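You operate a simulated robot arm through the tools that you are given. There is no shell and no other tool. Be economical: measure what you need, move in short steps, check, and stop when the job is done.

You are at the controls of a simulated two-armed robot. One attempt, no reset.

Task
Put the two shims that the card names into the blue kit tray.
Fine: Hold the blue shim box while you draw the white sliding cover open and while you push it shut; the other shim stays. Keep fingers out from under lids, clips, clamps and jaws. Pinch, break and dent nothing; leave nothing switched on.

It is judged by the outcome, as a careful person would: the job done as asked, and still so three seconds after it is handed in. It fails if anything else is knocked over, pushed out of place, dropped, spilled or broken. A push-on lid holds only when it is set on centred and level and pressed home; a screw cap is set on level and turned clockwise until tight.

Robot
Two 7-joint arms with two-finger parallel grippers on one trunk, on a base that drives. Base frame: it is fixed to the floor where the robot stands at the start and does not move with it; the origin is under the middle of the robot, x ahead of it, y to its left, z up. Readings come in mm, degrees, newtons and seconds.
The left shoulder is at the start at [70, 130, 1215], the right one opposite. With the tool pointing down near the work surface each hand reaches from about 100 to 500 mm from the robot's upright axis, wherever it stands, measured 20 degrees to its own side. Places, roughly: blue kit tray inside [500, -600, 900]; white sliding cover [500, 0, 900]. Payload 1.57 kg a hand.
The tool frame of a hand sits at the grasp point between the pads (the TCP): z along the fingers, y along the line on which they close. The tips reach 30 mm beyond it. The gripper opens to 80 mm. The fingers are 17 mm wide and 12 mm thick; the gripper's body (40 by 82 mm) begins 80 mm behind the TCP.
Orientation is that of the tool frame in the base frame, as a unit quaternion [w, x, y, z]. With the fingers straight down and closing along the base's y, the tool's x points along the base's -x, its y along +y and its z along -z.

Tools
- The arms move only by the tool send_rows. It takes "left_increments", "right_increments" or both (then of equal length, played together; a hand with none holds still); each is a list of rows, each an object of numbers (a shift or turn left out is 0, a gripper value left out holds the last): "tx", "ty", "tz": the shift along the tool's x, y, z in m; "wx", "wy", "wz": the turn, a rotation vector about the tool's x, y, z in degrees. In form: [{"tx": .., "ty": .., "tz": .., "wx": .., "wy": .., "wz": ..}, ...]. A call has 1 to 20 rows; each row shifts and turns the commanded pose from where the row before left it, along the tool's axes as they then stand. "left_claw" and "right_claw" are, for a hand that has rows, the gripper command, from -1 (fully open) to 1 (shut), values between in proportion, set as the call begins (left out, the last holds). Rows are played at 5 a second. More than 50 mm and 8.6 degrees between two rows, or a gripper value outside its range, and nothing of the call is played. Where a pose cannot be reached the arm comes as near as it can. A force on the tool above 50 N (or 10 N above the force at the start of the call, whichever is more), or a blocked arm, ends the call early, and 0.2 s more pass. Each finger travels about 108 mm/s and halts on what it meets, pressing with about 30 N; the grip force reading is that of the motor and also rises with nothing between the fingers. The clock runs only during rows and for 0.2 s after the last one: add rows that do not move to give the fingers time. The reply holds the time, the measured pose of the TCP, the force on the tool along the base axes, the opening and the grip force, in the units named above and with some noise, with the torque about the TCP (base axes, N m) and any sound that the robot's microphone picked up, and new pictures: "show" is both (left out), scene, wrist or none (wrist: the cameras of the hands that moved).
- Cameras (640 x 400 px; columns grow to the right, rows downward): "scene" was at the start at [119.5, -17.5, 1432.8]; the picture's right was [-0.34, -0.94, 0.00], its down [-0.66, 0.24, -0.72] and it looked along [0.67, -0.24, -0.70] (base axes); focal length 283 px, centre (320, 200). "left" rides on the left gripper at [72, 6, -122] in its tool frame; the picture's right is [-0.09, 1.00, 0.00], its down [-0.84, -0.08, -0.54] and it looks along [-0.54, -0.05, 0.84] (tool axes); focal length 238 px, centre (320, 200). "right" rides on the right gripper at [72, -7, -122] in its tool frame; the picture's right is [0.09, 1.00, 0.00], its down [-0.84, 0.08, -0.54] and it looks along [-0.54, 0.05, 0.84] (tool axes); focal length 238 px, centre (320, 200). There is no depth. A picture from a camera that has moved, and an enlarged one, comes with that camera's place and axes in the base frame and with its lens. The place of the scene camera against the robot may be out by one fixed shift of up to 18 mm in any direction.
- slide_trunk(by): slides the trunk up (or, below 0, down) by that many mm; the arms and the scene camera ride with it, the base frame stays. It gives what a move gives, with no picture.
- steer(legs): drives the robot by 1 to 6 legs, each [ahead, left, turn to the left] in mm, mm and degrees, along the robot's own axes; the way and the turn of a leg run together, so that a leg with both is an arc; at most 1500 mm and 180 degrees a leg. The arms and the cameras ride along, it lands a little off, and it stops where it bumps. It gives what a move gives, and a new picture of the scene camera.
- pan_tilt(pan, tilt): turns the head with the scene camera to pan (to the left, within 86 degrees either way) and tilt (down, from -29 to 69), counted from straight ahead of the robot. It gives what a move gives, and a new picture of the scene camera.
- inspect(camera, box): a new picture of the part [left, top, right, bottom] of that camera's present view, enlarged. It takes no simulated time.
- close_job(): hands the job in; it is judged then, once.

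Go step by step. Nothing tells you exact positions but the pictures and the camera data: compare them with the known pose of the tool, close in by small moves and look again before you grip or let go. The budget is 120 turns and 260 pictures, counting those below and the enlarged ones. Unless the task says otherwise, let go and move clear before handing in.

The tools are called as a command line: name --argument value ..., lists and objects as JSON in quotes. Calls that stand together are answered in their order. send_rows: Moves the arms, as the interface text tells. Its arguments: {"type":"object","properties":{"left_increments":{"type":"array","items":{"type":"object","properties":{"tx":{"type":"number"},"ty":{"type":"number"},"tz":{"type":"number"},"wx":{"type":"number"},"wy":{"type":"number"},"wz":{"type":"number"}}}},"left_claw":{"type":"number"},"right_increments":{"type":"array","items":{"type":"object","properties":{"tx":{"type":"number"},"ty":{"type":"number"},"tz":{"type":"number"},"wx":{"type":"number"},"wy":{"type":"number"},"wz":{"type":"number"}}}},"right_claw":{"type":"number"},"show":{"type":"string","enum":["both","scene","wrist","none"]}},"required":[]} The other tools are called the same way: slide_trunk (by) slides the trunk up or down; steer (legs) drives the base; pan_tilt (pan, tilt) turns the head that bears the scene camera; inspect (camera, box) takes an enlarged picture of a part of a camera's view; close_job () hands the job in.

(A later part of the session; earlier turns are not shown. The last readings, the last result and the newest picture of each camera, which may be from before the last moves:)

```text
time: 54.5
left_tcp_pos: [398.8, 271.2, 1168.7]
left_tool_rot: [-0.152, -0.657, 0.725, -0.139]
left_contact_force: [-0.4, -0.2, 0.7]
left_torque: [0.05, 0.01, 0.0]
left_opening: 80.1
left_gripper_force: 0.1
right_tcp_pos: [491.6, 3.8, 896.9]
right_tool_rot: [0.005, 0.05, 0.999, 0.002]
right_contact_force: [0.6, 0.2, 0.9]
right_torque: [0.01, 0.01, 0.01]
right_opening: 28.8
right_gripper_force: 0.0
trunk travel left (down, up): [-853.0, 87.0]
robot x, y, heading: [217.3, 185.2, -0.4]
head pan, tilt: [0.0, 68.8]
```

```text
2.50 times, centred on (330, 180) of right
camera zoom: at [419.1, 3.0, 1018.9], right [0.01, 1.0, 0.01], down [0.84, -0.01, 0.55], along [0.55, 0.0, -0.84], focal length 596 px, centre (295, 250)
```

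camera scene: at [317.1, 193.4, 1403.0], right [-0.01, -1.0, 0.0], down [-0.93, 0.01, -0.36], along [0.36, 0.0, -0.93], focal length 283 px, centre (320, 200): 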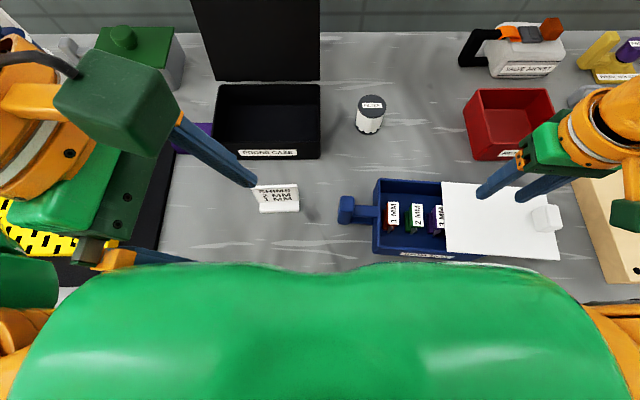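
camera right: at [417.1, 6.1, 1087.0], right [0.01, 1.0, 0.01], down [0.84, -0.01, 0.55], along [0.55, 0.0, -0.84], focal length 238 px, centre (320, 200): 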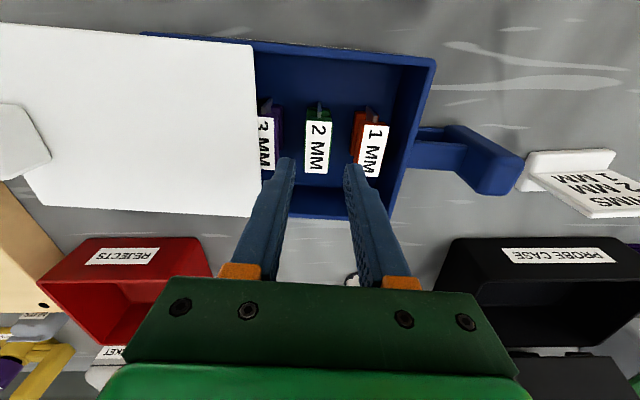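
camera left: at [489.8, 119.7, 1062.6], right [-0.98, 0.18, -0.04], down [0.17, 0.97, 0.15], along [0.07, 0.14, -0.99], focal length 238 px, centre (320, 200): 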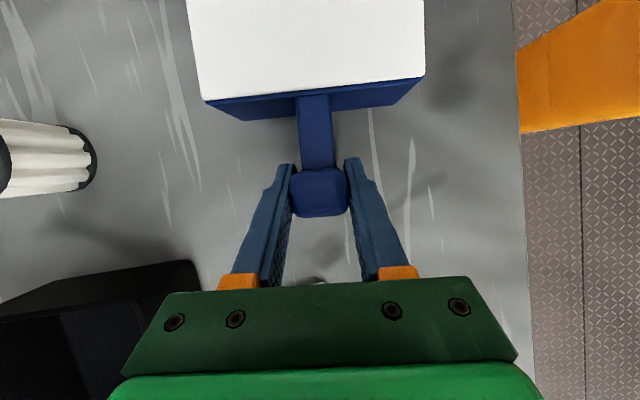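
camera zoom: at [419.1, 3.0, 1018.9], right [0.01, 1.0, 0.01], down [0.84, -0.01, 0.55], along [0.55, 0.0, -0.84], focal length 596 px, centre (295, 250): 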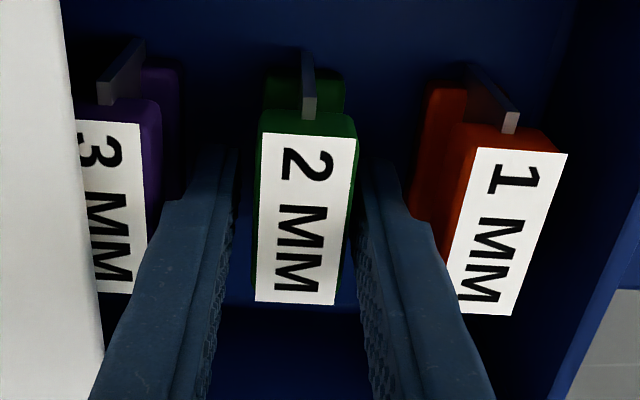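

Fingers straddle the block with no contact. I'll close and lift slowly.

send_rows --right_increments '[{}, {}, {}]' --right_claw 1 --show "none"

send_rows --right_increments '[{"tz": -0.01}, {"tz": -0.02}, {"tz": -0.03}, {"tz": -0.03}, {"tz": -0.03}, {}]' --show "both"

```text
time: 55.3
left_tcp_pos: [398.4, 270.6, 1168.3]
left_tool_rot: [-0.152, -0.657, 0.725, -0.14]
left_contact_force: [-0.2, 0.7, 0.5]
left_torque: [0.0, 0.02, 0.01]
left_opening: 80.1
left_gripper_force: 0.1
right_tcp_pos: [490.8, 3.0, 896.2]
right_tool_rot: [0.005, 0.049, 0.999, 0.004]
right_contact_force: [-0.7, 0.7, 0.3]
right_torque: [-0.04, -0.03, -0.02]
right_opening: 21.5
right_gripper_force: 30.9
trunk travel left (down, up): [-853.0, 87.0]
robot x, y, heading: [217.2, 189.4, -0.4]
head pan, tilt: [0.0, 68.8]
```

```text
time: 56.7
left_tcp_pos: [399.5, 271.5, 1167.6]
left_tool_rot: [-0.151, -0.657, 0.725, -0.14]
left_contact_force: [1.2, -0.1, 0.2]
left_torque: [-0.01, 0.02, 0.0]
left_opening: 80.0
left_gripper_force: 0.0
right_tcp_pos: [489.7, 3.6, 1018.9]
right_tool_rot: [0.005, 0.048, 0.999, 0.003]
right_contact_force: [-0.9, -0.5, -0.5]
right_torque: [0.0, 0.0, 0.02]
right_opening: 21.3
right_gripper_force: 30.1
trunk travel left (down, up): [-853.0, 87.0]
robot x, y, heading: [220.0, 187.6, -0.2]
head pan, tilt: [0.0, 68.8]
camera scene: at [317.5, 197.5, 1402.9], right [0.0, -1.0, 0.0], down [-0.93, 0.0, -0.36], along [0.36, 0.0, -0.93], focal length 283 px, centre (320, 200)
camera right: at [417.1, 3.2, 1140.8], right [0.01, 1.0, 0.01], down [0.84, -0.01, 0.55], along [0.55, 0.0, -0.84], focal length 238 px, centre (320, 200)
```

scene: 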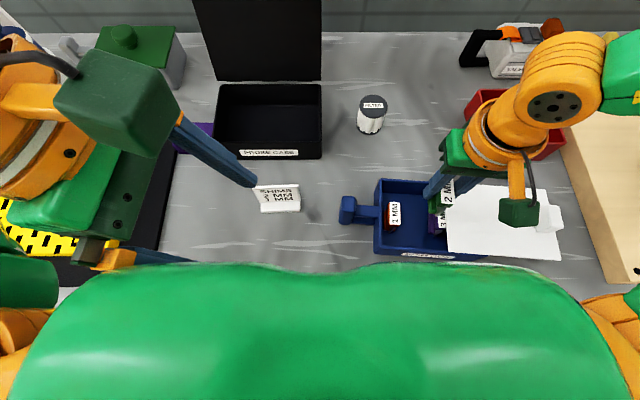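
right: 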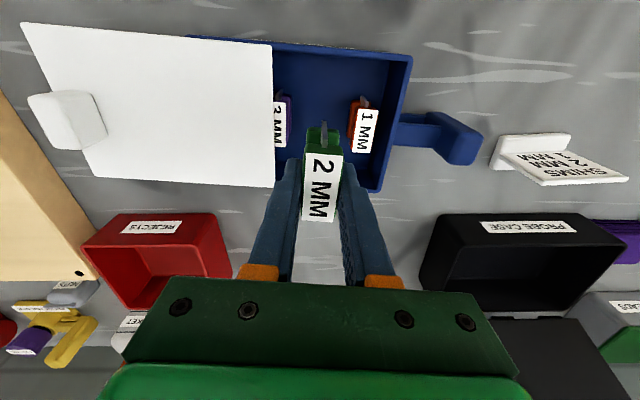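

2 MM is held. A table leg stands near y≈−390 at the front edge, so I'll back out to x≈70 before moving sideways to the tray, with the hand raised.

send_rows --right_increments '[{"tz": -0.04}, {"tz": -0.03}, {}]' --show "none"

steer --legs '[[-150, 0, 0], [0, -620, 0]]'

```text
time: 57.5
left_tcp_pos: [399.6, 270.6, 1168.7]
left_tool_rot: [-0.152, -0.656, 0.726, -0.139]
left_contact_force: [-0.3, 0.8, -0.1]
left_torque: [0.0, 0.04, 0.02]
left_opening: 80.2
left_gripper_force: 0.2
right_tcp_pos: [490.0, 3.8, 1089.1]
right_tool_rot: [0.005, 0.049, 0.999, 0.004]
right_contact_force: [0.7, 0.3, -0.4]
right_torque: [0.0, -0.01, -0.01]
right_opening: 21.0
right_gripper_force: 29.8
trunk travel left (down, up): [-853.0, 87.0]
robot x, y, heading: [217.3, 184.0, -0.2]
head pan, tilt: [0.0, 68.8]
```

```text
time: 62.0
left_tcp_pos: [250.1, -352.2, 1168.0]
left_tool_rot: [-0.152, -0.662, 0.721, -0.141]
left_contact_force: [0.5, -0.2, 0.0]
left_torque: [0.03, -0.01, 0.01]
left_opening: 80.1
left_gripper_force: 0.2
right_tcp_pos: [343.0, -617.9, 1087.9]
right_tool_rot: [0.006, 0.042, 0.999, 0.002]
right_contact_force: [0.8, -0.2, 0.1]
right_torque: [-0.03, 0.02, -0.02]
right_opening: 21.2
right_gripper_force: 29.8
trunk travel left (down, up): [-853.0, 87.0]
robot x, y, heading: [70.7, -441.0, 0.2]
head pan, tilt: [0.0, 68.8]
camera scene: at [169.0, -426.3, 1403.0], right [0.01, -1.0, 0.0], down [-0.93, -0.01, -0.36], along [0.36, 0.0, -0.93], focal length 283 px, centre (320, 200)
```

scene: 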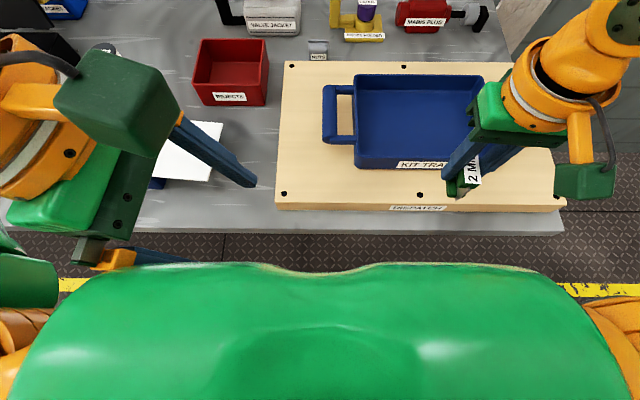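

The tray interior is roughly x 480–655, y −520…−785. I'll ease forward 20 mm and reach over the tray.

steer --legs '[[20, -10, 0]]'

send_rows --right_increments '[{"tx": -0.04, "ty": 0.008}, {"tx": -0.04, "ty": 0.008}, {"tx": -0.04, "ty": 0.008}, {"tx": -0.04, "ty": 0.008}, {}, {}]' --show "both"

```text
time: 62.8
left_tcp_pos: [266.0, -362.1, 1169.1]
left_tool_rot: [-0.151, -0.662, 0.72, -0.143]
left_contact_force: [-0.1, -0.6, 0.1]
left_torque: [0.0, -0.05, 0.02]
left_opening: 80.1
left_gripper_force: 0.1
right_tcp_pos: [359.7, -626.9, 1089.5]
right_tool_rot: [0.006, 0.041, 0.999, 0.003]
right_contact_force: [0.2, 0.5, -0.8]
right_torque: [0.03, -0.04, -0.03]
right_opening: 21.2
right_gripper_force: 30.5
trunk travel left (down, up): [-853.0, 87.0]
robot x, y, heading: [90.0, -448.4, 0.5]
head pan, tilt: [0.0, 68.8]
camera scene: at [184.0, -435.2, 1403.4], right [0.01, -1.0, 0.0], down [-0.93, -0.01, -0.37], along [0.37, 0.0, -0.93], focal length 283 px, centre (320, 200)
```

scene: 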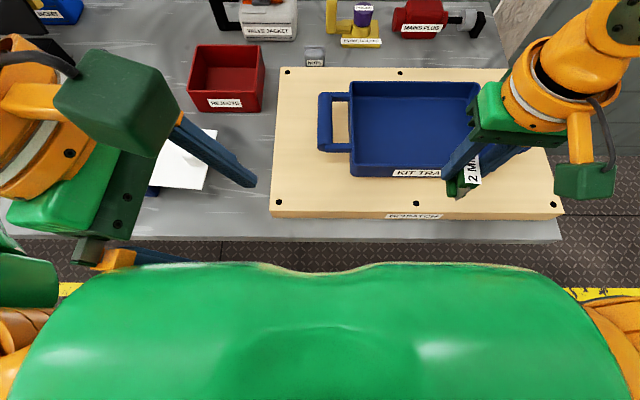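

```text
time: 64.2
left_tcp_pos: [269.2, -363.5, 1167.7]
left_tool_rot: [-0.151, -0.663, 0.72, -0.141]
left_contact_force: [-0.2, 0.0, -0.5]
left_torque: [-0.03, -0.03, -0.02]
left_opening: 79.5
left_gripper_force: 0.1
right_tcp_pos: [514.9, -617.8, 1090.0]
right_tool_rot: [0.005, 0.042, 0.999, 0.004]
right_contact_force: [1.0, 0.2, -0.5]
right_torque: [0.02, 0.02, 0.02]
right_opening: 21.3
right_gripper_force: 29.9
right hand out of reach, approached as far as the arm can: row 4
trunk travel left (down, up): [-853.0, 87.0]
robot x, y, heading: [92.1, -448.1, 0.5]
head pan, tilt: [0.0, 68.8]
camera scene: at [188.3, -437.1, 1403.0], right [0.01, -1.0, 0.0], down [-0.93, -0.01, -0.36], along [0.36, 0.0, -0.93], focal length 283 px, centre (320, 200)
camera right: at [442.1, -619.1, 1211.1], right [-0.01, 1.0, 0.01], down [0.83, 0.0, 0.55], along [0.55, 0.01, -0.83], focal length 238 px, centre (320, 200)
```

scene: 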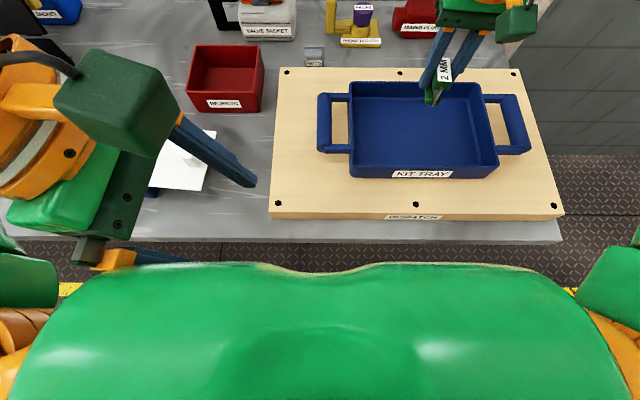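
right: 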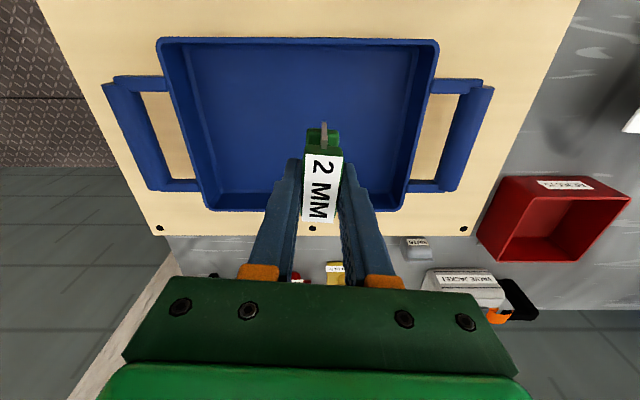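

The shim is over the tray interior. I'll descend part way and check the margins.

send_rows --right_increments '[{"tz": 0.04}, {"tz": 0.04}, {"tz": 0.03}, {"tx": -0.01}, {}, {}]' --show "both"

```text
time: 65.6
left_tcp_pos: [269.4, -363.1, 1167.5]
left_tool_rot: [-0.151, -0.661, 0.721, -0.141]
left_contact_force: [0.4, 0.1, -1.0]
left_torque: [-0.01, 0.0, 0.0]
left_opening: 79.9
left_gripper_force: 0.0
right_tcp_pos: [504.0, -632.3, 989.4]
right_tool_rot: [0.005, 0.043, 0.999, 0.002]
right_contact_force: [-0.4, 0.5, -0.5]
right_torque: [0.04, -0.01, 0.04]
right_opening: 21.1
right_gripper_force: 29.8
right hand out of reach, approached as far as the arm can: row 2, 3, 4
trunk travel left (down, up): [-853.0, 87.0]
robot x, y, heading: [94.0, -450.8, 0.3]
head pan, tilt: [0.0, 68.8]
camera scene: at [189.1, -437.5, 1403.0], right [0.01, -1.0, 0.0], down [-0.93, -0.01, -0.36], along [0.36, 0.0, -0.93], focal length 283 px, centre (320, 200)
camera right: at [432.1, -633.9, 1110.5], right [-0.01, 1.0, 0.01], down [0.84, 0.0, 0.55], along [0.55, 0.01, -0.83], focal length 238 px, centre (320, 200)
```

scene: 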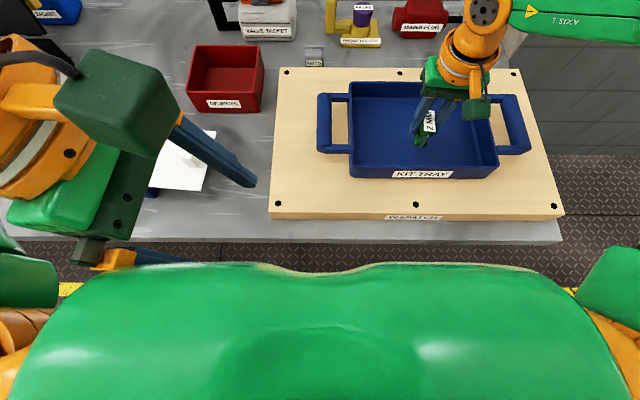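
right: 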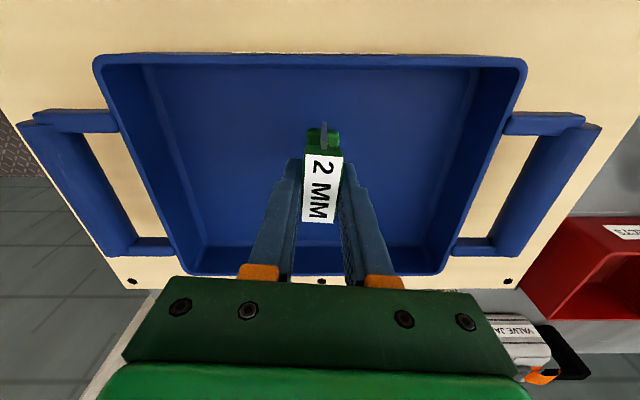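

The arm's reach shrinks going down. Before driving closer I'll check where the table leg really is.

inspect --camera "scene" --box '[200, 190, 420, 290]'

inspect --camera "left" --box '[0, 0, 640, 400]'

```text
2.91 times, centred on (310, 240) of scene
camera zoom: at [189.1, -437.5, 1403.0], right [0.01, -1.0, 0.0], down [-0.93, -0.01, -0.36], along [0.36, 0.0, -0.93], focal length 824 px, centre (349, 84)
```

zoom: 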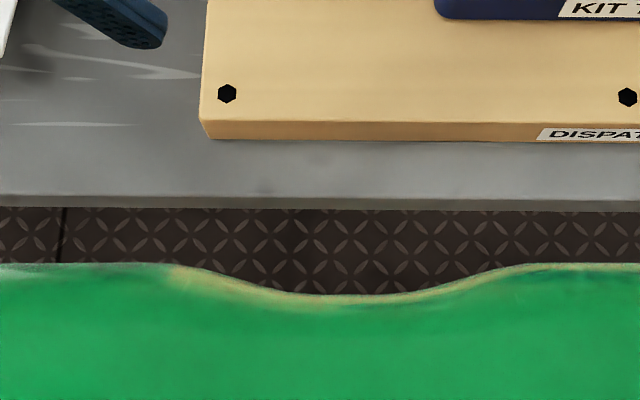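

```text
1.00 times, centred on (320, 200) of left (not enlarged: the box is as wide or as high as the picture)
camera zoom: at [261.3, -378.2, 1309.5], right [-0.98, 0.17, -0.04], down [0.16, 0.97, 0.16], along [0.07, 0.15, -0.99], focal length 238 px, centre (320, 200)
```

zoom: 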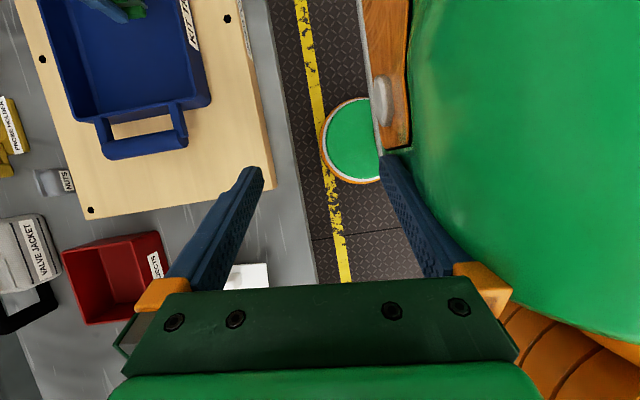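

The base pad front is at x≈300 and the "legs" are only short stubs slanting back under the table, so there is room. I'll drive forward 55 mm and right 20 mm; the shim stays above the tray.

steer --legs '[[55, -20, 0]]'

send_rows --right_increments '[{"tz": 0.0}, {}]' --show "wrist"

```text
time: 66.5
left_tcp_pos: [316.8, -380.6, 1167.8]
left_tool_rot: [-0.149, -0.661, 0.721, -0.144]
left_contact_force: [-1.0, 0.6, -0.6]
left_torque: [-0.03, -0.07, -0.01]
left_opening: 80.2
left_gripper_force: 0.0
right_tcp_pos: [554.0, -648.7, 992.2]
right_tool_rot: [0.008, 0.041, 0.999, 0.003]
right_contact_force: [0.0, 0.4, 0.1]
right_torque: [0.0, -0.08, -0.02]
right_opening: 20.9
right_gripper_force: 29.9
trunk travel left (down, up): [-853.0, 87.0]
robot x, y, heading: [141.8, -466.3, 0.4]
head pan, tilt: [0.0, 68.8]
camera scene: at [234.9, -453.2, 1403.7], right [0.01, -1.0, 0.0], down [-0.93, -0.01, -0.37], along [0.37, 0.0, -0.93], focal length 283 px, centre (320, 200)
```

scene: 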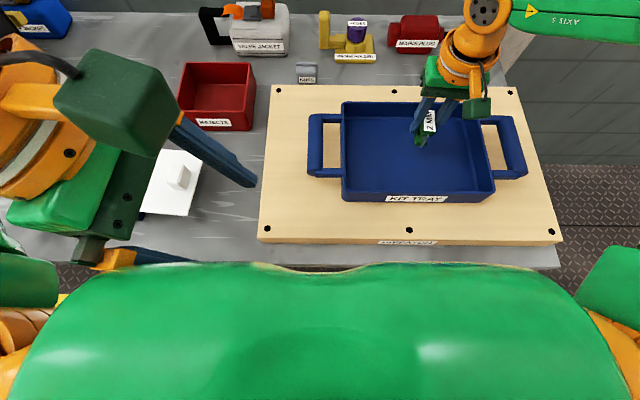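

```text
time: 67.1
left_tcp_pos: [322.1, -379.6, 1169.0]
left_tool_rot: [-0.151, -0.662, 0.72, -0.143]
left_contact_force: [0.0, 0.1, 0.7]
left_torque: [-0.01, -0.03, -0.01]
left_opening: 79.8
left_gripper_force: 0.1
right_tcp_pos: [558.1, -650.3, 990.1]
right_tool_rot: [0.005, 0.041, 0.999, 0.004]
right_contact_force: [-0.6, 0.4, -1.2]
right_torque: [-0.03, 0.03, -0.02]
right_opening: 21.2
right_gripper_force: 29.9
trunk travel left (down, up): [-853.0, 87.0]
robot x, y, heading: [146.4, -466.7, 0.7]
head pan, tilt: [0.0, 68.8]
camera right: at [484.9, -651.5, 1111.4], right [-0.01, 1.0, 0.01], down [0.83, 0.0, 0.55], along [0.55, 0.01, -0.83], focal length 238 px, centre (320, 200)
```

right: 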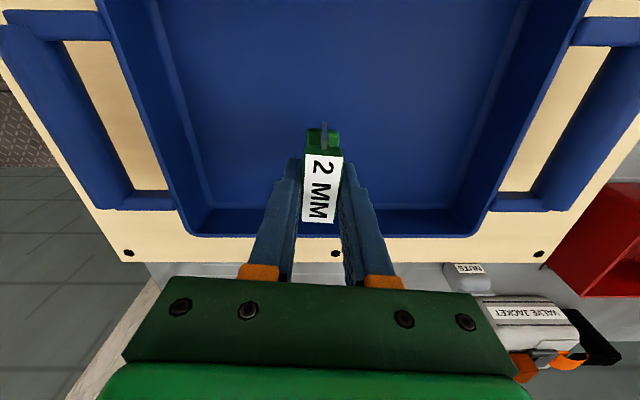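

Good position. I'll move to about (540,−625) and descend, watching the force.

send_rows --right_increments '[{"tx": 0.01, "ty": 0.012}, {"tx": 0.01, "ty": 0.012}, {"tz": 0.025}, {"tz": 0.02}, {"tz": 0.015}, {}]' --show "wrist"

```text
time: 68.5
left_tcp_pos: [324.0, -382.5, 1168.5]
left_tool_rot: [-0.151, -0.662, 0.72, -0.141]
left_contact_force: [0.3, 0.0, -0.7]
left_torque: [0.02, -0.01, -0.01]
left_opening: 80.0
left_gripper_force: 0.0
right_tcp_pos: [523.8, -643.8, 945.5]
right_tool_rot: [0.005, 0.041, 0.999, 0.003]
right_contact_force: [-0.7, -0.1, 0.1]
right_torque: [0.01, -0.02, 0.03]
right_opening: 21.3
right_gripper_force: 30.3
right hand out of reach, approached as far as the arm can: row 3, 4, 5
trunk travel left (down, up): [-853.0, 87.0]
robot x, y, heading: [148.8, -465.0, 0.6]
head pan, tilt: [0.0, 68.8]
camera right: at [450.4, -645.0, 1066.6], right [-0.01, 1.0, 0.01], down [0.83, 0.0, 0.55], along [0.55, 0.01, -0.83], focal length 238 px, centre (320, 200)
```

right: 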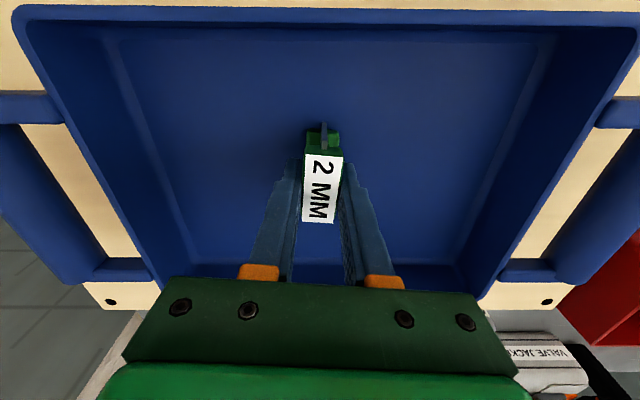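

Reach shrinks with depth below the shoulder, so I'll lift the hand and lower the trunk 120 mm. The chest clears the table edge here.

send_rows --right_increments '[{"tz": -0.04}, {"tz": -0.04}, {"tz": -0.04}, {}]' --show "none"

slide_trunk --by -120

send_rows --right_increments '[{"tx": -0.008, "ty": 0.01}, {"tx": -0.008, "ty": 0.01}, {}]' --show "both"

```text
time: 69.5
left_tcp_pos: [323.1, -382.6, 1166.9]
left_tool_rot: [-0.151, -0.663, 0.72, -0.141]
left_contact_force: [0.9, 0.2, -0.4]
left_torque: [0.0, -0.05, -0.01]
left_opening: 80.1
left_gripper_force: 0.0
right_tcp_pos: [522.3, -645.7, 1067.6]
right_tool_rot: [0.004, 0.041, 0.999, 0.003]
right_contact_force: [0.1, -0.4, -1.0]
right_torque: [-0.02, -0.02, 0.02]
right_opening: 21.1
right_gripper_force: 29.7
trunk travel left (down, up): [-853.0, 87.0]
robot x, y, heading: [145.2, -466.9, 1.0]
head pan, tilt: [0.0, 68.8]
```

```text
time: 71.0
left_tcp_pos: [324.3, -382.0, 1048.2]
left_tool_rot: [-0.151, -0.663, 0.72, -0.14]
left_contact_force: [0.3, -0.3, 0.1]
left_torque: [-0.01, 0.03, -0.01]
left_opening: 80.0
left_gripper_force: 0.1
right_tcp_pos: [520.6, -645.7, 946.9]
right_tool_rot: [0.004, 0.041, 0.999, 0.003]
right_contact_force: [-0.3, -0.7, -1.2]
right_torque: [0.02, 0.01, 0.03]
right_opening: 21.2
right_gripper_force: 29.9
trunk travel left (down, up): [-733.0, 207.0]
robot x, y, heading: [146.3, -468.8, 0.8]
head pan, tilt: [0.0, 68.8]
```

```text
time: 71.8
left_tcp_pos: [323.5, -381.5, 1047.8]
left_tool_rot: [-0.15, -0.663, 0.72, -0.141]
left_contact_force: [0.5, 0.8, 0.8]
left_torque: [0.02, 0.02, 0.0]
left_opening: 80.0
left_gripper_force: 0.1
right_tcp_pos: [535.7, -629.2, 949.2]
right_tool_rot: [0.005, 0.042, 0.999, 0.003]
right_contact_force: [0.9, -0.5, -0.2]
right_torque: [0.02, -0.02, -0.02]
right_opening: 21.2
right_gripper_force: 29.6
trunk travel left (down, up): [-733.0, 207.0]
robot x, y, heading: [146.7, -465.3, 0.7]
head pan, tilt: [0.0, 68.8]
camera scene: at [243.4, -456.4, 1283.0], right [0.01, -1.0, 0.0], down [-0.93, -0.01, -0.36], along [0.36, 0.0, -0.93], focal length 283 px, centre (320, 200)
camera right: at [464.0, -629.8, 1069.9], right [-0.01, 1.0, 0.01], down [0.83, 0.0, 0.55], along [0.55, 0.01, -0.83], focal length 238 px, centre (320, 200)
```

scene: 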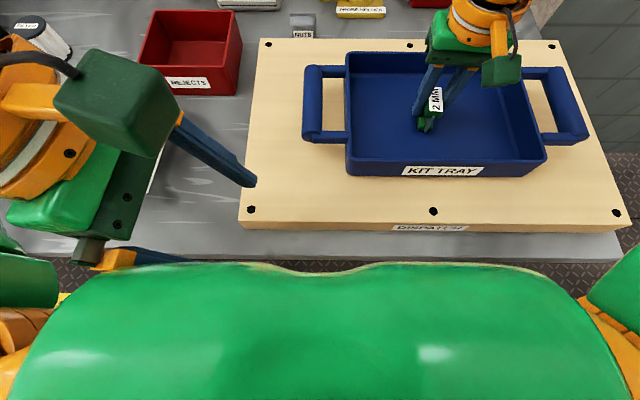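
right: 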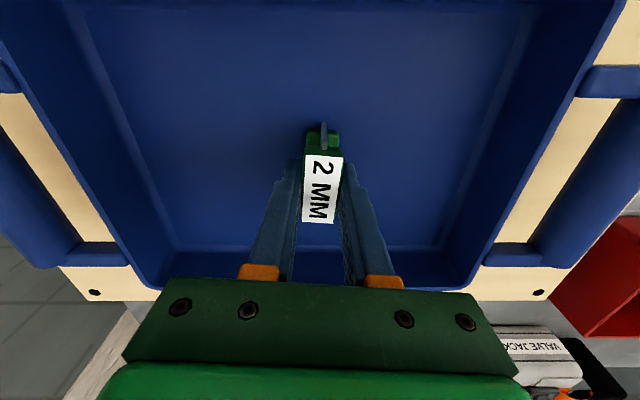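

Reach is fine now. I'll descend gently until the shim touches the tray floor.

send_rows --right_increments '[{"tz": 0.01}, {"tz": 0.008}, {}]' --show "none"

send_rows --right_increments '[{"tz": 0.004}, {}]' --show "none"

inspect --camera "scene" --box '[380, 60, 500, 160]'

```text
time: 72.6
left_tcp_pos: [319.9, -380.5, 1050.4]
left_tool_rot: [-0.149, -0.662, 0.72, -0.143]
left_contact_force: [0.2, -0.4, 0.1]
left_torque: [-0.04, -0.02, -0.01]
left_opening: 80.1
left_gripper_force: 0.3
right_tcp_pos: [533.6, -627.3, 932.0]
right_tool_rot: [0.007, 0.042, 0.999, 0.002]
right_contact_force: [-2.3, 0.3, 19.7]
right_torque: [-0.07, 0.07, 0.03]
right_opening: 21.4
right_gripper_force: 29.8
trunk travel left (down, up): [-733.0, 207.0]
robot x, y, heading: [144.8, -466.0, 0.5]
head pan, tilt: [0.0, 68.8]
```

```text
time: 73.3
left_tcp_pos: [317.6, -381.0, 1049.8]
left_tool_rot: [-0.149, -0.662, 0.72, -0.144]
left_contact_force: [-0.9, 0.2, -0.8]
left_torque: [-0.02, -0.05, 0.02]
left_opening: 79.9
left_gripper_force: 0.1
right_tcp_pos: [533.7, -626.8, 931.7]
right_tool_rot: [0.012, 0.041, 0.999, 0.003]
right_contact_force: [-5.6, -0.5, 24.7]
right_torque: [-0.38, 0.42, 0.04]
right_opening: 21.3
right_gripper_force: 29.9
trunk travel left (down, up): [-733.0, 207.0]
robot x, y, heading: [147.2, -465.4, 0.5]
head pan, tilt: [0.0, 68.8]
stopped in row 2 (right hand): the force on the tool passed its limit at 51 N (the readings are from after the stop); the commanded pose is now the measured one
```

```text
4.00 times, centred on (440, 110) of scene
camera zoom: at [235.2, -454.2, 1283.4], right [0.01, -1.0, 0.0], down [-0.93, -0.01, -0.37], along [0.37, 0.0, -0.93], focal length 1133 px, centre (-160, 560)
```

zoom: 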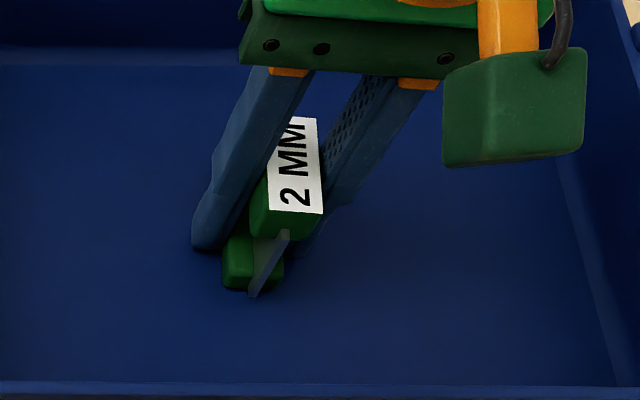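

It is on the floor. I'll back off the pressure by a millimetre, then open gently.

send_rows --right_increments '[{"tz": -0.0012}, {}]' --show "none"

send_rows --right_increments '[{}, {}]' --right_claw 0.2 --show "wrist"

```text
time: 74.0
left_tcp_pos: [317.0, -380.5, 1049.3]
left_tool_rot: [-0.149, -0.662, 0.72, -0.144]
left_contact_force: [0.6, 0.1, 0.6]
left_torque: [-0.01, 0.0, 0.04]
left_opening: 80.2
left_gripper_force: 0.1
right_tcp_pos: [534.1, -627.6, 931.3]
right_tool_rot: [0.01, 0.042, 0.999, 0.003]
right_contact_force: [-7.4, 1.0, 21.2]
right_torque: [-0.27, 0.47, -0.13]
right_opening: 21.4
right_gripper_force: 30.1
trunk travel left (down, up): [-733.0, 207.0]
robot x, y, heading: [143.6, -467.5, 0.5]
head pan, tilt: [0.0, 68.8]
```

```text
time: 74.5
left_tcp_pos: [318.5, -379.3, 1048.6]
left_tool_rot: [-0.149, -0.661, 0.721, -0.144]
left_contact_force: [0.2, 1.0, 0.1]
left_torque: [-0.02, 0.03, -0.03]
left_opening: 80.2
left_gripper_force: 0.0
right_tcp_pos: [534.4, -625.0, 931.4]
right_tool_rot: [0.01, 0.04, 0.999, 0.002]
right_contact_force: [-4.7, 4.8, 21.2]
right_torque: [-0.23, 0.34, -0.09]
right_opening: 27.8
right_gripper_force: 0.1
trunk travel left (down, up): [-733.0, 207.0]
robot x, y, heading: [144.7, -466.4, 0.6]
head pan, tilt: [0.0, 68.8]
camera right: at [460.7, -626.3, 1051.6], right [-0.01, 1.0, 0.0], down [0.83, 0.01, 0.56], along [0.56, 0.01, -0.83], focal length 238 px, centre (320, 200)
```

right: 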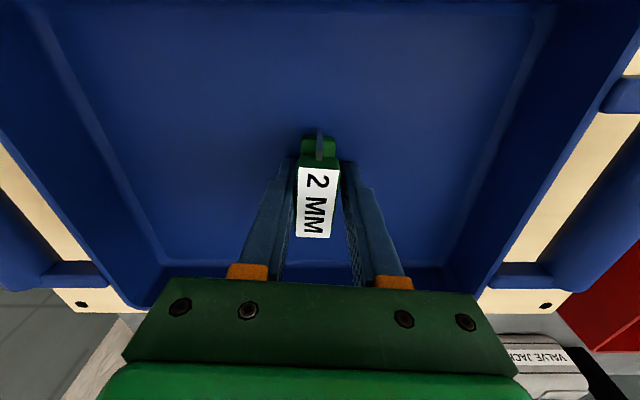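

The fingertips are what's pressing on the floor, so the shim stands at the same level. I'll lift straight up.

send_rows --right_increments '[{"tz": -0.003}, {"tz": -0.006}, {"tz": -0.02}, {"tz": -0.03}, {"tz": -0.04}, {"tz": -0.04}, {}]' --show "both"

```text
time: 76.2
left_tcp_pos: [323.9, -381.7, 1048.7]
left_tool_rot: [-0.151, -0.663, 0.72, -0.142]
left_contact_force: [0.2, 0.4, 0.3]
left_torque: [0.0, 0.02, 0.02]
left_opening: 80.1
left_gripper_force: 0.0
right_tcp_pos: [534.7, -633.7, 1068.4]
right_tool_rot: [0.007, 0.043, 0.999, 0.004]
right_contact_force: [-0.3, 1.1, 0.0]
right_torque: [0.0, 0.02, -0.03]
right_opening: 31.7
right_gripper_force: 0.2
right hand out of reach, approached as far as the arm can: row 6
trunk travel left (down, up): [-733.0, 207.0]
robot x, y, heading: [148.0, -471.6, 0.3]
head pan, tilt: [0.0, 68.8]
camera scene: at [243.2, -456.4, 1283.0], right [0.01, -1.0, 0.0], down [-0.93, -0.01, -0.36], along [0.36, 0.0, -0.93], focal length 283 px, centre (320, 200)
camera right: at [461.5, -634.8, 1188.3], right [-0.01, 1.0, 0.01], down [0.83, 0.0, 0.56], along [0.56, 0.01, -0.83], focal length 238 px, centre (320, 200)
```

scene: 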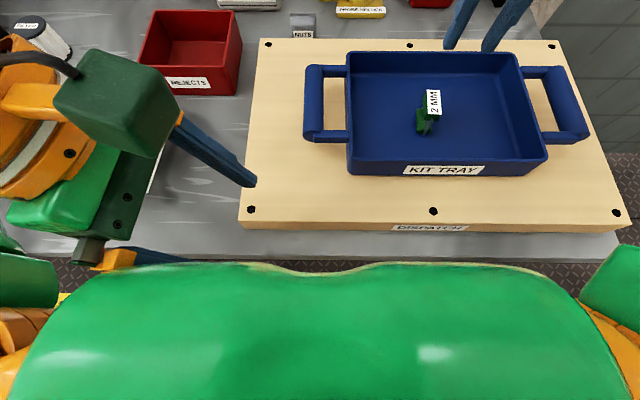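
right: 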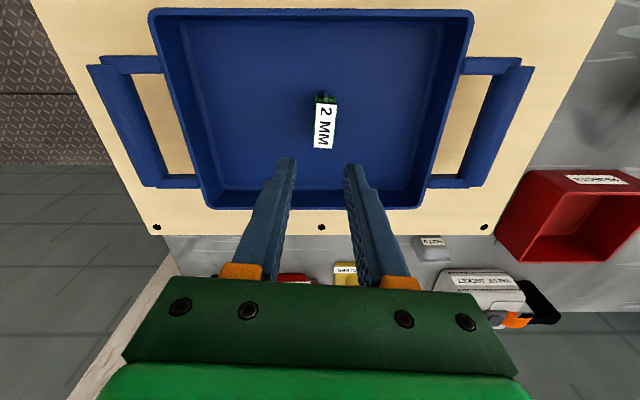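

2 MM is standing in the tray. Back for the 1 MM shim, keeping the lowered trunk and a less-forward stand.

steer --legs '[[-60, 0, 0], [0, 660, 0], [60, 0, 0]]'

```text
time: 81.0
left_tcp_pos: [314.5, 275.4, 1049.3]
left_tool_rot: [-0.151, -0.655, 0.727, -0.141]
left_contact_force: [-0.4, 0.0, 0.3]
left_torque: [0.0, -0.01, -0.01]
left_opening: 80.0
left_gripper_force: 0.0
right_tcp_pos: [522.1, 20.8, 1068.4]
right_tool_rot: [0.011, 0.052, 0.999, 0.004]
right_contact_force: [-0.4, -0.1, 0.6]
right_torque: [0.02, 0.01, 0.02]
right_opening: 32.0
right_gripper_force: 0.0
trunk travel left (down, up): [-733.0, 207.0]
robot x, y, heading: [138.3, 188.8, -0.1]
head pan, tilt: [0.0, 68.8]
camera scene: at [232.7, 202.4, 1283.5], right [-0.01, -1.0, 0.0], down [-0.93, 0.01, -0.37], along [0.37, 0.0, -0.93], focal length 283 px, centre (320, 200)
```

scene: 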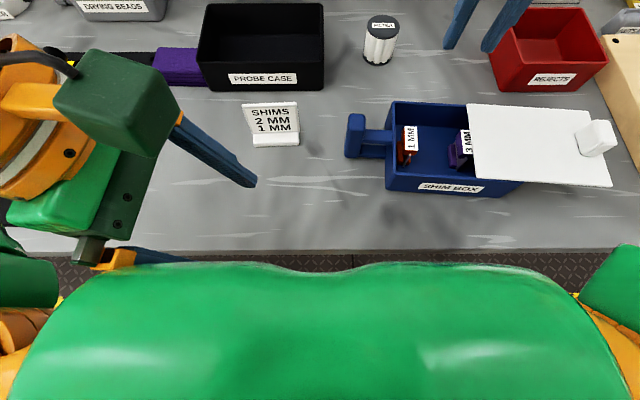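

send_rows --right_increments '[{"tx": 0.015, "ty": 0.013, "tz": 0.03}, {"tx": 0.016, "ty": 0.013, "tz": 0.03}, {}, {}]' --show "wrist"

inspect --camera "right" --box '[230, 60, 430, 220]'

```text
time: 82.0
left_tcp_pos: [320.5, 275.5, 1048.1]
left_tool_rot: [-0.152, -0.656, 0.726, -0.14]
left_contact_force: [0.3, -0.4, 0.5]
left_torque: [-0.03, 0.0, -0.01]
left_opening: 80.1
left_gripper_force: 0.0
right_tcp_pos: [501.2, 51.4, 1005.2]
right_tool_rot: [0.008, 0.051, 0.999, 0.004]
right_contact_force: [0.2, 0.5, 0.6]
right_torque: [0.01, -0.03, 0.01]
right_opening: 31.9
right_gripper_force: 0.1
trunk travel left (down, up): [-733.0, 207.0]
robot x, y, heading: [139.3, 194.6, -0.4]
head pan, tilt: [0.0, 68.8]
camera right: at [426.9, 50.9, 1126.9], right [0.01, 1.0, 0.01], down [0.83, -0.01, 0.56], along [0.56, 0.0, -0.83], focal length 238 px, centre (320, 200)
```

right: 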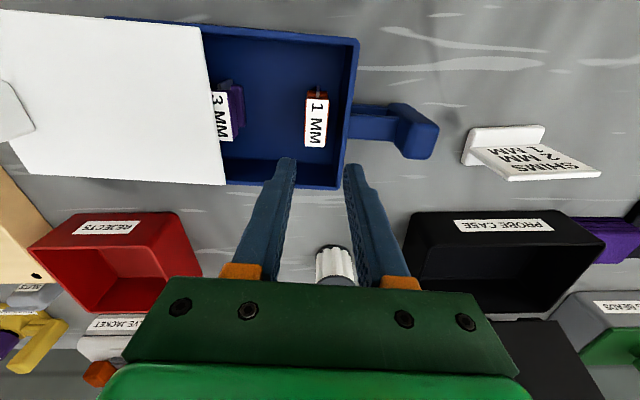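

```text
2.50 times, centred on (330, 140) of right
camera zoom: at [426.9, 50.9, 1126.9], right [0.01, 1.0, 0.01], down [0.83, -0.01, 0.56], along [0.56, 0.0, -0.83], focal length 596 px, centre (295, 350)
```

zoom: 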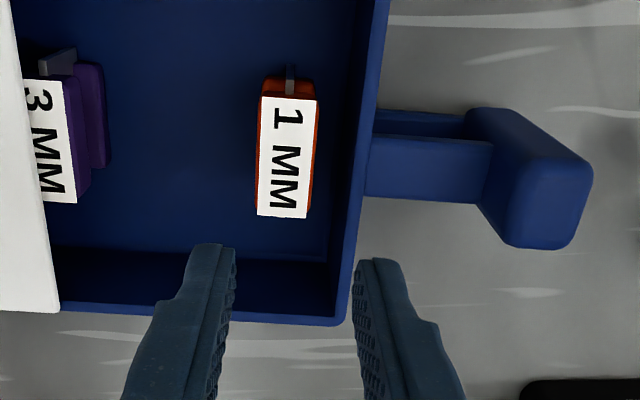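

1 MM is at about (494,47.4). The wall gap on its +y side is tight (about 14–16 mm against a 12 mm finger), so I'll lower and measure closely.

send_rows --right_increments '[{"tx": 0.005, "ty": -0.003, "tz": 0.035}, {"tz": 0.03}, {}, {}]' --right_claw 0.25 --show "none"

inspect --camera "right" --box '[240, 90, 400, 220]'

```text
time: 83.0
left_tcp_pos: [319.6, 276.7, 1048.7]
left_tool_rot: [-0.152, -0.657, 0.725, -0.14]
left_contact_force: [-0.8, -0.7, 0.6]
left_torque: [-0.02, 0.03, 0.03]
left_opening: 80.1
left_gripper_force: 0.1
right_tcp_pos: [498.5, 46.6, 943.4]
right_tool_rot: [0.008, 0.052, 0.999, 0.004]
right_contact_force: [-0.8, -0.2, -0.1]
right_torque: [-0.03, 0.0, 0.0]
right_opening: 30.0
right_gripper_force: 0.0
trunk travel left (down, up): [-733.0, 207.0]
robot x, y, heading: [143.7, 191.1, -0.3]
head pan, tilt: [0.0, 68.8]
```

```text
3.08 times, centred on (320, 155) of right
camera zoom: at [425.1, 47.0, 1064.0], right [0.01, 1.0, 0.01], down [0.83, -0.01, 0.56], along [0.56, 0.0, -0.83], focal length 733 px, centre (320, 338)
```

zoom: 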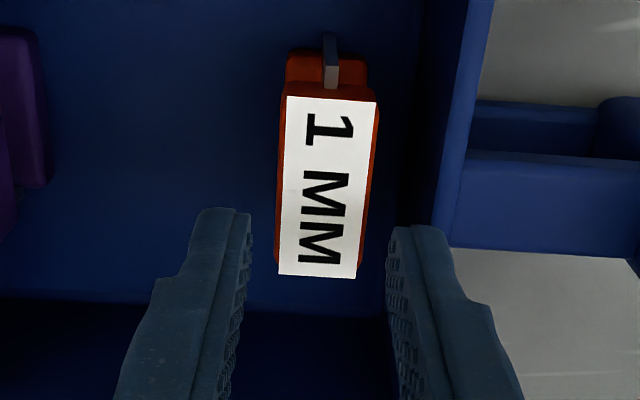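

There is about 4.7 mm of slack for the finger, enough with a 27.4 mm opening. A high grip (TCP ≈915) keeps the wider part of the finger above the rim. Descending in small steps.

send_rows --right_increments '[{"tx": 0.004}, {}, {"tz": 0.007}, {}]' --right_claw 0.315 --show "none"

inspect --camera "right" --box '[240, 90, 400, 220]'

```text
time: 84.0
left_tcp_pos: [317.7, 276.9, 1048.3]
left_tool_rot: [-0.152, -0.656, 0.726, -0.141]
left_contact_force: [0.1, -1.2, -0.3]
left_torque: [0.0, -0.01, 0.01]
left_opening: 80.3
left_gripper_force: 0.0
right_tcp_pos: [493.2, 48.9, 939.0]
right_tool_rot: [0.013, 0.051, 0.999, 0.006]
right_contact_force: [12.6, -4.2, 43.1]
right_torque: [0.98, -0.31, -0.28]
right_opening: 25.7
right_gripper_force: 0.0
trunk travel left (down, up): [-733.0, 207.0]
robot x, y, heading: [135.1, 195.0, -0.3]
head pan, tilt: [0.0, 68.8]
```

```text
3.08 times, centred on (320, 155) of right
camera zoom: at [417.9, 49.0, 1059.3], right [0.01, 1.0, 0.01], down [0.83, -0.01, 0.56], along [0.56, 0.0, -0.83], focal length 733 px, centre (320, 338)
```

zoom: 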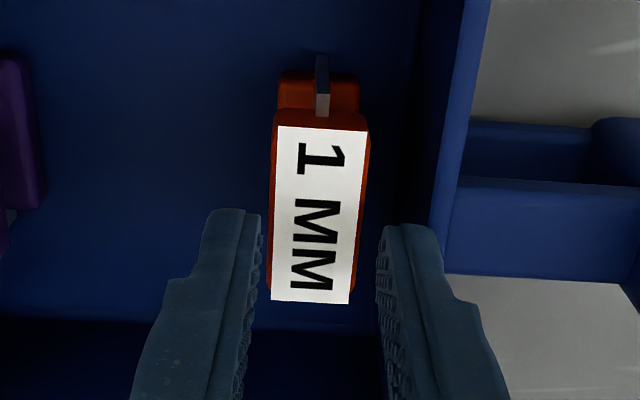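

A finger landed on the rim, so I'll back up at once and then re-place it more to −y.

send_rows --right_increments '[{"tz": -0.008}, {"tz": -0.004}, {}]' --show "none"

inspect --camera "right" --box '[240, 90, 400, 220]'

inspect --camera "scene" --box '[340, 80, 560, 210]'

```text
time: 84.8
left_tcp_pos: [320.0, 275.6, 1048.7]
left_tool_rot: [-0.152, -0.657, 0.725, -0.14]
left_contact_force: [0.5, 0.5, 1.3]
left_torque: [0.0, -0.02, 0.03]
left_opening: 80.1
left_gripper_force: 0.1
right_tcp_pos: [491.9, 46.5, 946.8]
right_tool_rot: [0.007, 0.05, 0.999, 0.004]
right_contact_force: [0.6, 0.2, 0.0]
right_torque: [0.0, -0.04, 0.01]
right_opening: 27.6
right_gripper_force: 0.1
trunk travel left (down, up): [-733.0, 207.0]
robot x, y, heading: [139.8, 195.3, -0.6]
head pan, tilt: [0.0, 68.8]
```

```text
3.08 times, centred on (320, 155) of right
camera zoom: at [418.4, 46.8, 1068.4], right [0.01, 1.0, 0.01], down [0.83, -0.01, 0.55], along [0.55, 0.0, -0.83], focal length 733 px, centre (320, 338)
```

zoom: 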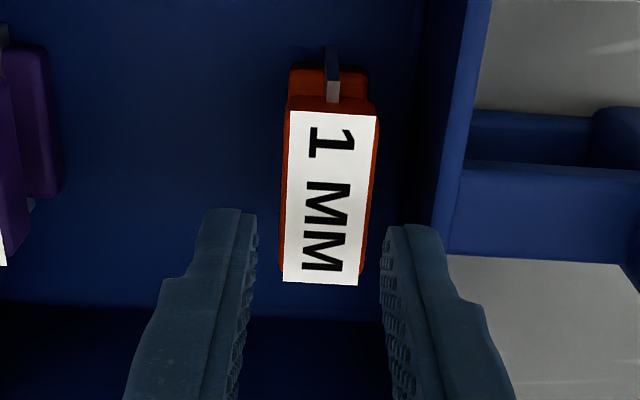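

```text
2.91 times, centred on (450, 145) of scene
camera zoom: at [237.9, 202.8, 1282.9], right [-0.01, -1.0, 0.0], down [-0.93, 0.01, -0.36], along [0.36, 0.0, -0.93], focal length 824 px, centre (-58, 360)
```

zoom: 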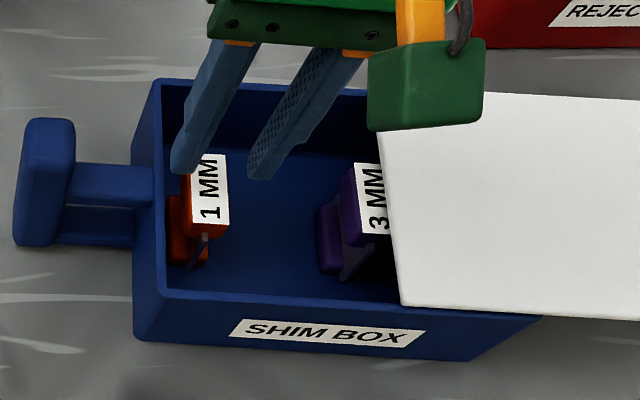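

The gap is too tight for a finger there. I'll turn the hand 90° and grip the 1 MM piece by its ends along x instead.

send_rows --right_increments '[{"tz": -0.035}, {"tz": -0.025}, {"wz": 8.15}, {"wz": 8.15}, {"wz": 8.15}, {"wz": 8.15}, {"wz": 8.15}, {"wz": 8.15}, {"wz": 8.15}, {"wz": 8.15}, {"wz": 8.15}, {"wz": 8.15}, {"wz": 8.15}, {}]' --right_claw -1 --show "both"

inspect --camera "right" --box '[220, 60, 420, 220]'

```text
time: 87.8
left_tcp_pos: [320.5, 276.2, 1048.5]
left_tool_rot: [-0.152, -0.657, 0.725, -0.14]
left_contact_force: [0.5, 0.7, -0.5]
left_torque: [0.0, 0.01, 0.0]
left_opening: 80.0
left_gripper_force: 0.0
right_tcp_pos: [488.9, 48.5, 1006.5]
right_tool_rot: [0.004, 0.741, 0.672, 0.008]
right_contact_force: [-0.7, 0.0, 0.8]
right_torque: [0.01, -0.01, 0.01]
right_opening: 79.9
right_gripper_force: 0.1
trunk travel left (down, up): [-733.0, 207.0]
robot x, y, heading: [138.4, 192.2, -0.2]
head pan, tilt: [0.0, 68.8]
camera scene: at [237.9, 202.5, 1283.0], right [-0.01, -1.0, 0.0], down [-0.93, 0.01, -0.36], along [0.36, 0.0, -0.93], focal length 283 px, centre (320, 200)
camera right: at [488.2, 119.3, 1128.9], right [1.0, -0.01, 0.02], down [-0.01, -0.84, 0.54], along [0.01, -0.54, -0.84], focal length 238 px, centre (320, 200)
```

scene: 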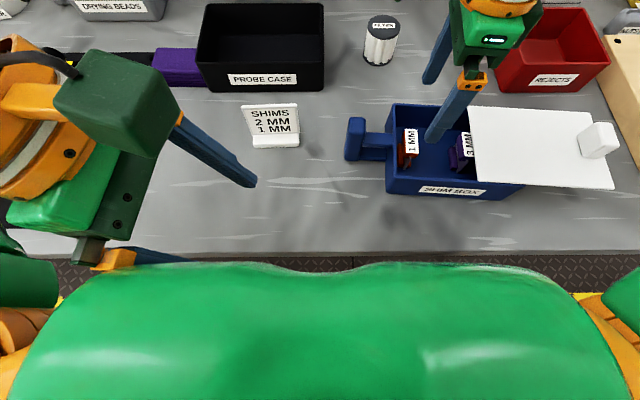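
right: 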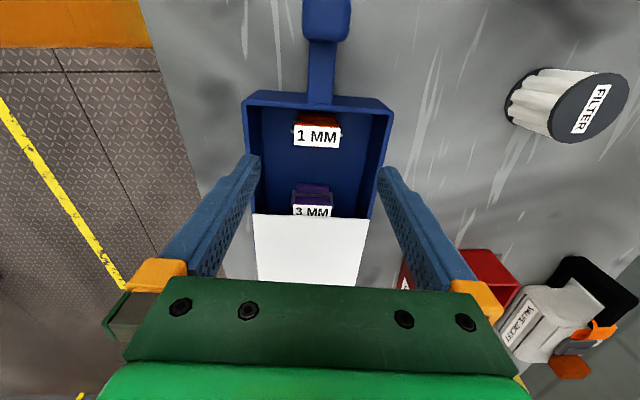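

```text
2.50 times, centred on (320, 140) of right
camera zoom: at [488.2, 119.3, 1128.9], right [1.0, -0.01, 0.02], down [-0.01, -0.84, 0.54], along [0.01, -0.54, -0.84], focal length 596 px, centre (320, 350)
```

zoom: 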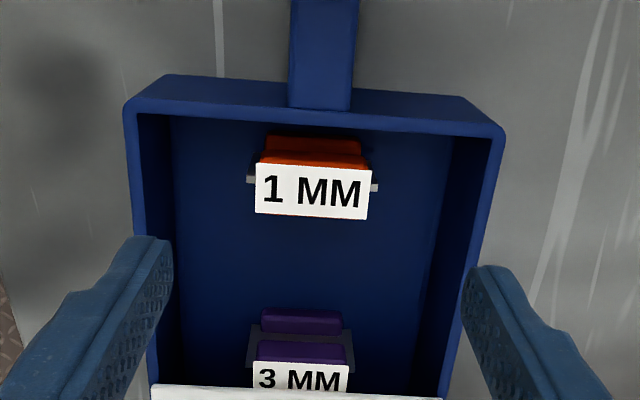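

The ends are free: metal tabs about 51 mm apart, centred at about (488.5,46). I'll set the opening to 64 mm and descend.

send_rows --right_increments '[{"tx": -0.002, "tz": 0.03}, {"tz": 0.028}, {}, {}]' --right_claw -0.6 --show "none"

inspect --camera "right" --box '[220, 80, 420, 240]'

```text
time: 88.8
left_tcp_pos: [321.1, 275.2, 1049.5]
left_tool_rot: [-0.152, -0.657, 0.725, -0.14]
left_contact_force: [-0.4, 0.4, -0.5]
left_torque: [0.01, 0.0, -0.01]
left_opening: 80.1
left_gripper_force: 0.1
right_tcp_pos: [490.2, 44.6, 947.8]
right_tool_rot: [0.003, 0.74, 0.672, 0.008]
right_contact_force: [0.1, 1.0, 0.2]
right_torque: [-0.02, -0.02, 0.05]
right_opening: 64.0
right_gripper_force: 0.0
trunk travel left (down, up): [-733.0, 207.0]
robot x, y, heading: [135.9, 193.9, -0.4]
head pan, tilt: [0.0, 68.8]
```

```text
2.50 times, centred on (320, 160) of right
camera zoom: at [488.8, 116.6, 1071.1], right [1.0, 0.0, 0.02], down [-0.01, -0.84, 0.54], along [0.01, -0.54, -0.84], focal length 596 px, centre (320, 300)
```

zoom: 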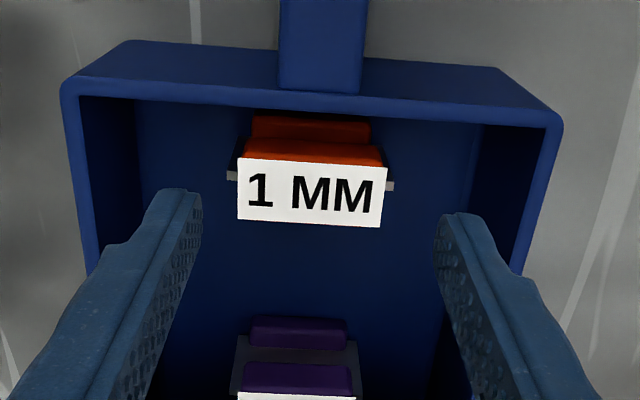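

send_rows --right_increments '[{"tx": 0.001, "ty": -0.0015, "tz": 0.01}, {"tz": 0.011}, {"tz": 0.011}, {}]' --show "none"

inspect --camera "right" --box '[220, 80, 420, 240]'

```text
time: 89.8
left_tcp_pos: [320.6, 276.2, 1048.0]
left_tool_rot: [-0.152, -0.656, 0.726, -0.14]
left_contact_force: [-0.1, -0.3, 0.4]
left_torque: [0.0, 0.01, 0.0]
left_opening: 79.7
left_gripper_force: 0.0
right_tcp_pos: [488.8, 48.0, 915.1]
right_tool_rot: [0.003, 0.74, 0.673, 0.009]
right_contact_force: [0.9, 0.2, 0.2]
right_torque: [0.04, 0.03, -0.03]
right_opening: 64.1
right_gripper_force: 0.1
trunk travel left (down, up): [-733.0, 207.0]
robot x, y, heading: [139.9, 191.7, -0.3]
head pan, tilt: [0.0, 68.8]
```

```text
2.50 times, centred on (320, 160) of right
camera zoom: at [487.8, 118.2, 1037.9], right [1.0, 0.0, 0.02], down [-0.01, -0.84, 0.54], along [0.01, -0.54, -0.84], focal length 596 px, centre (320, 300)
```

zoom: 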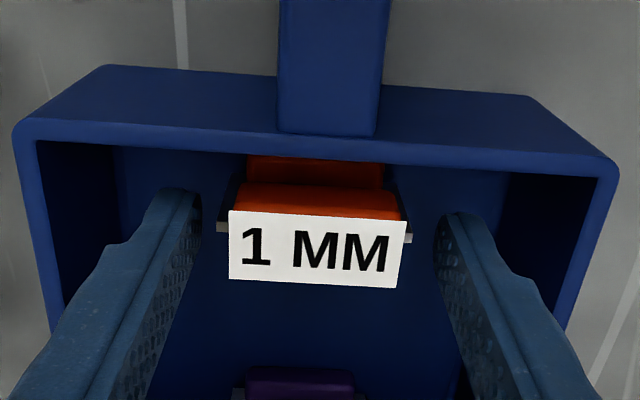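

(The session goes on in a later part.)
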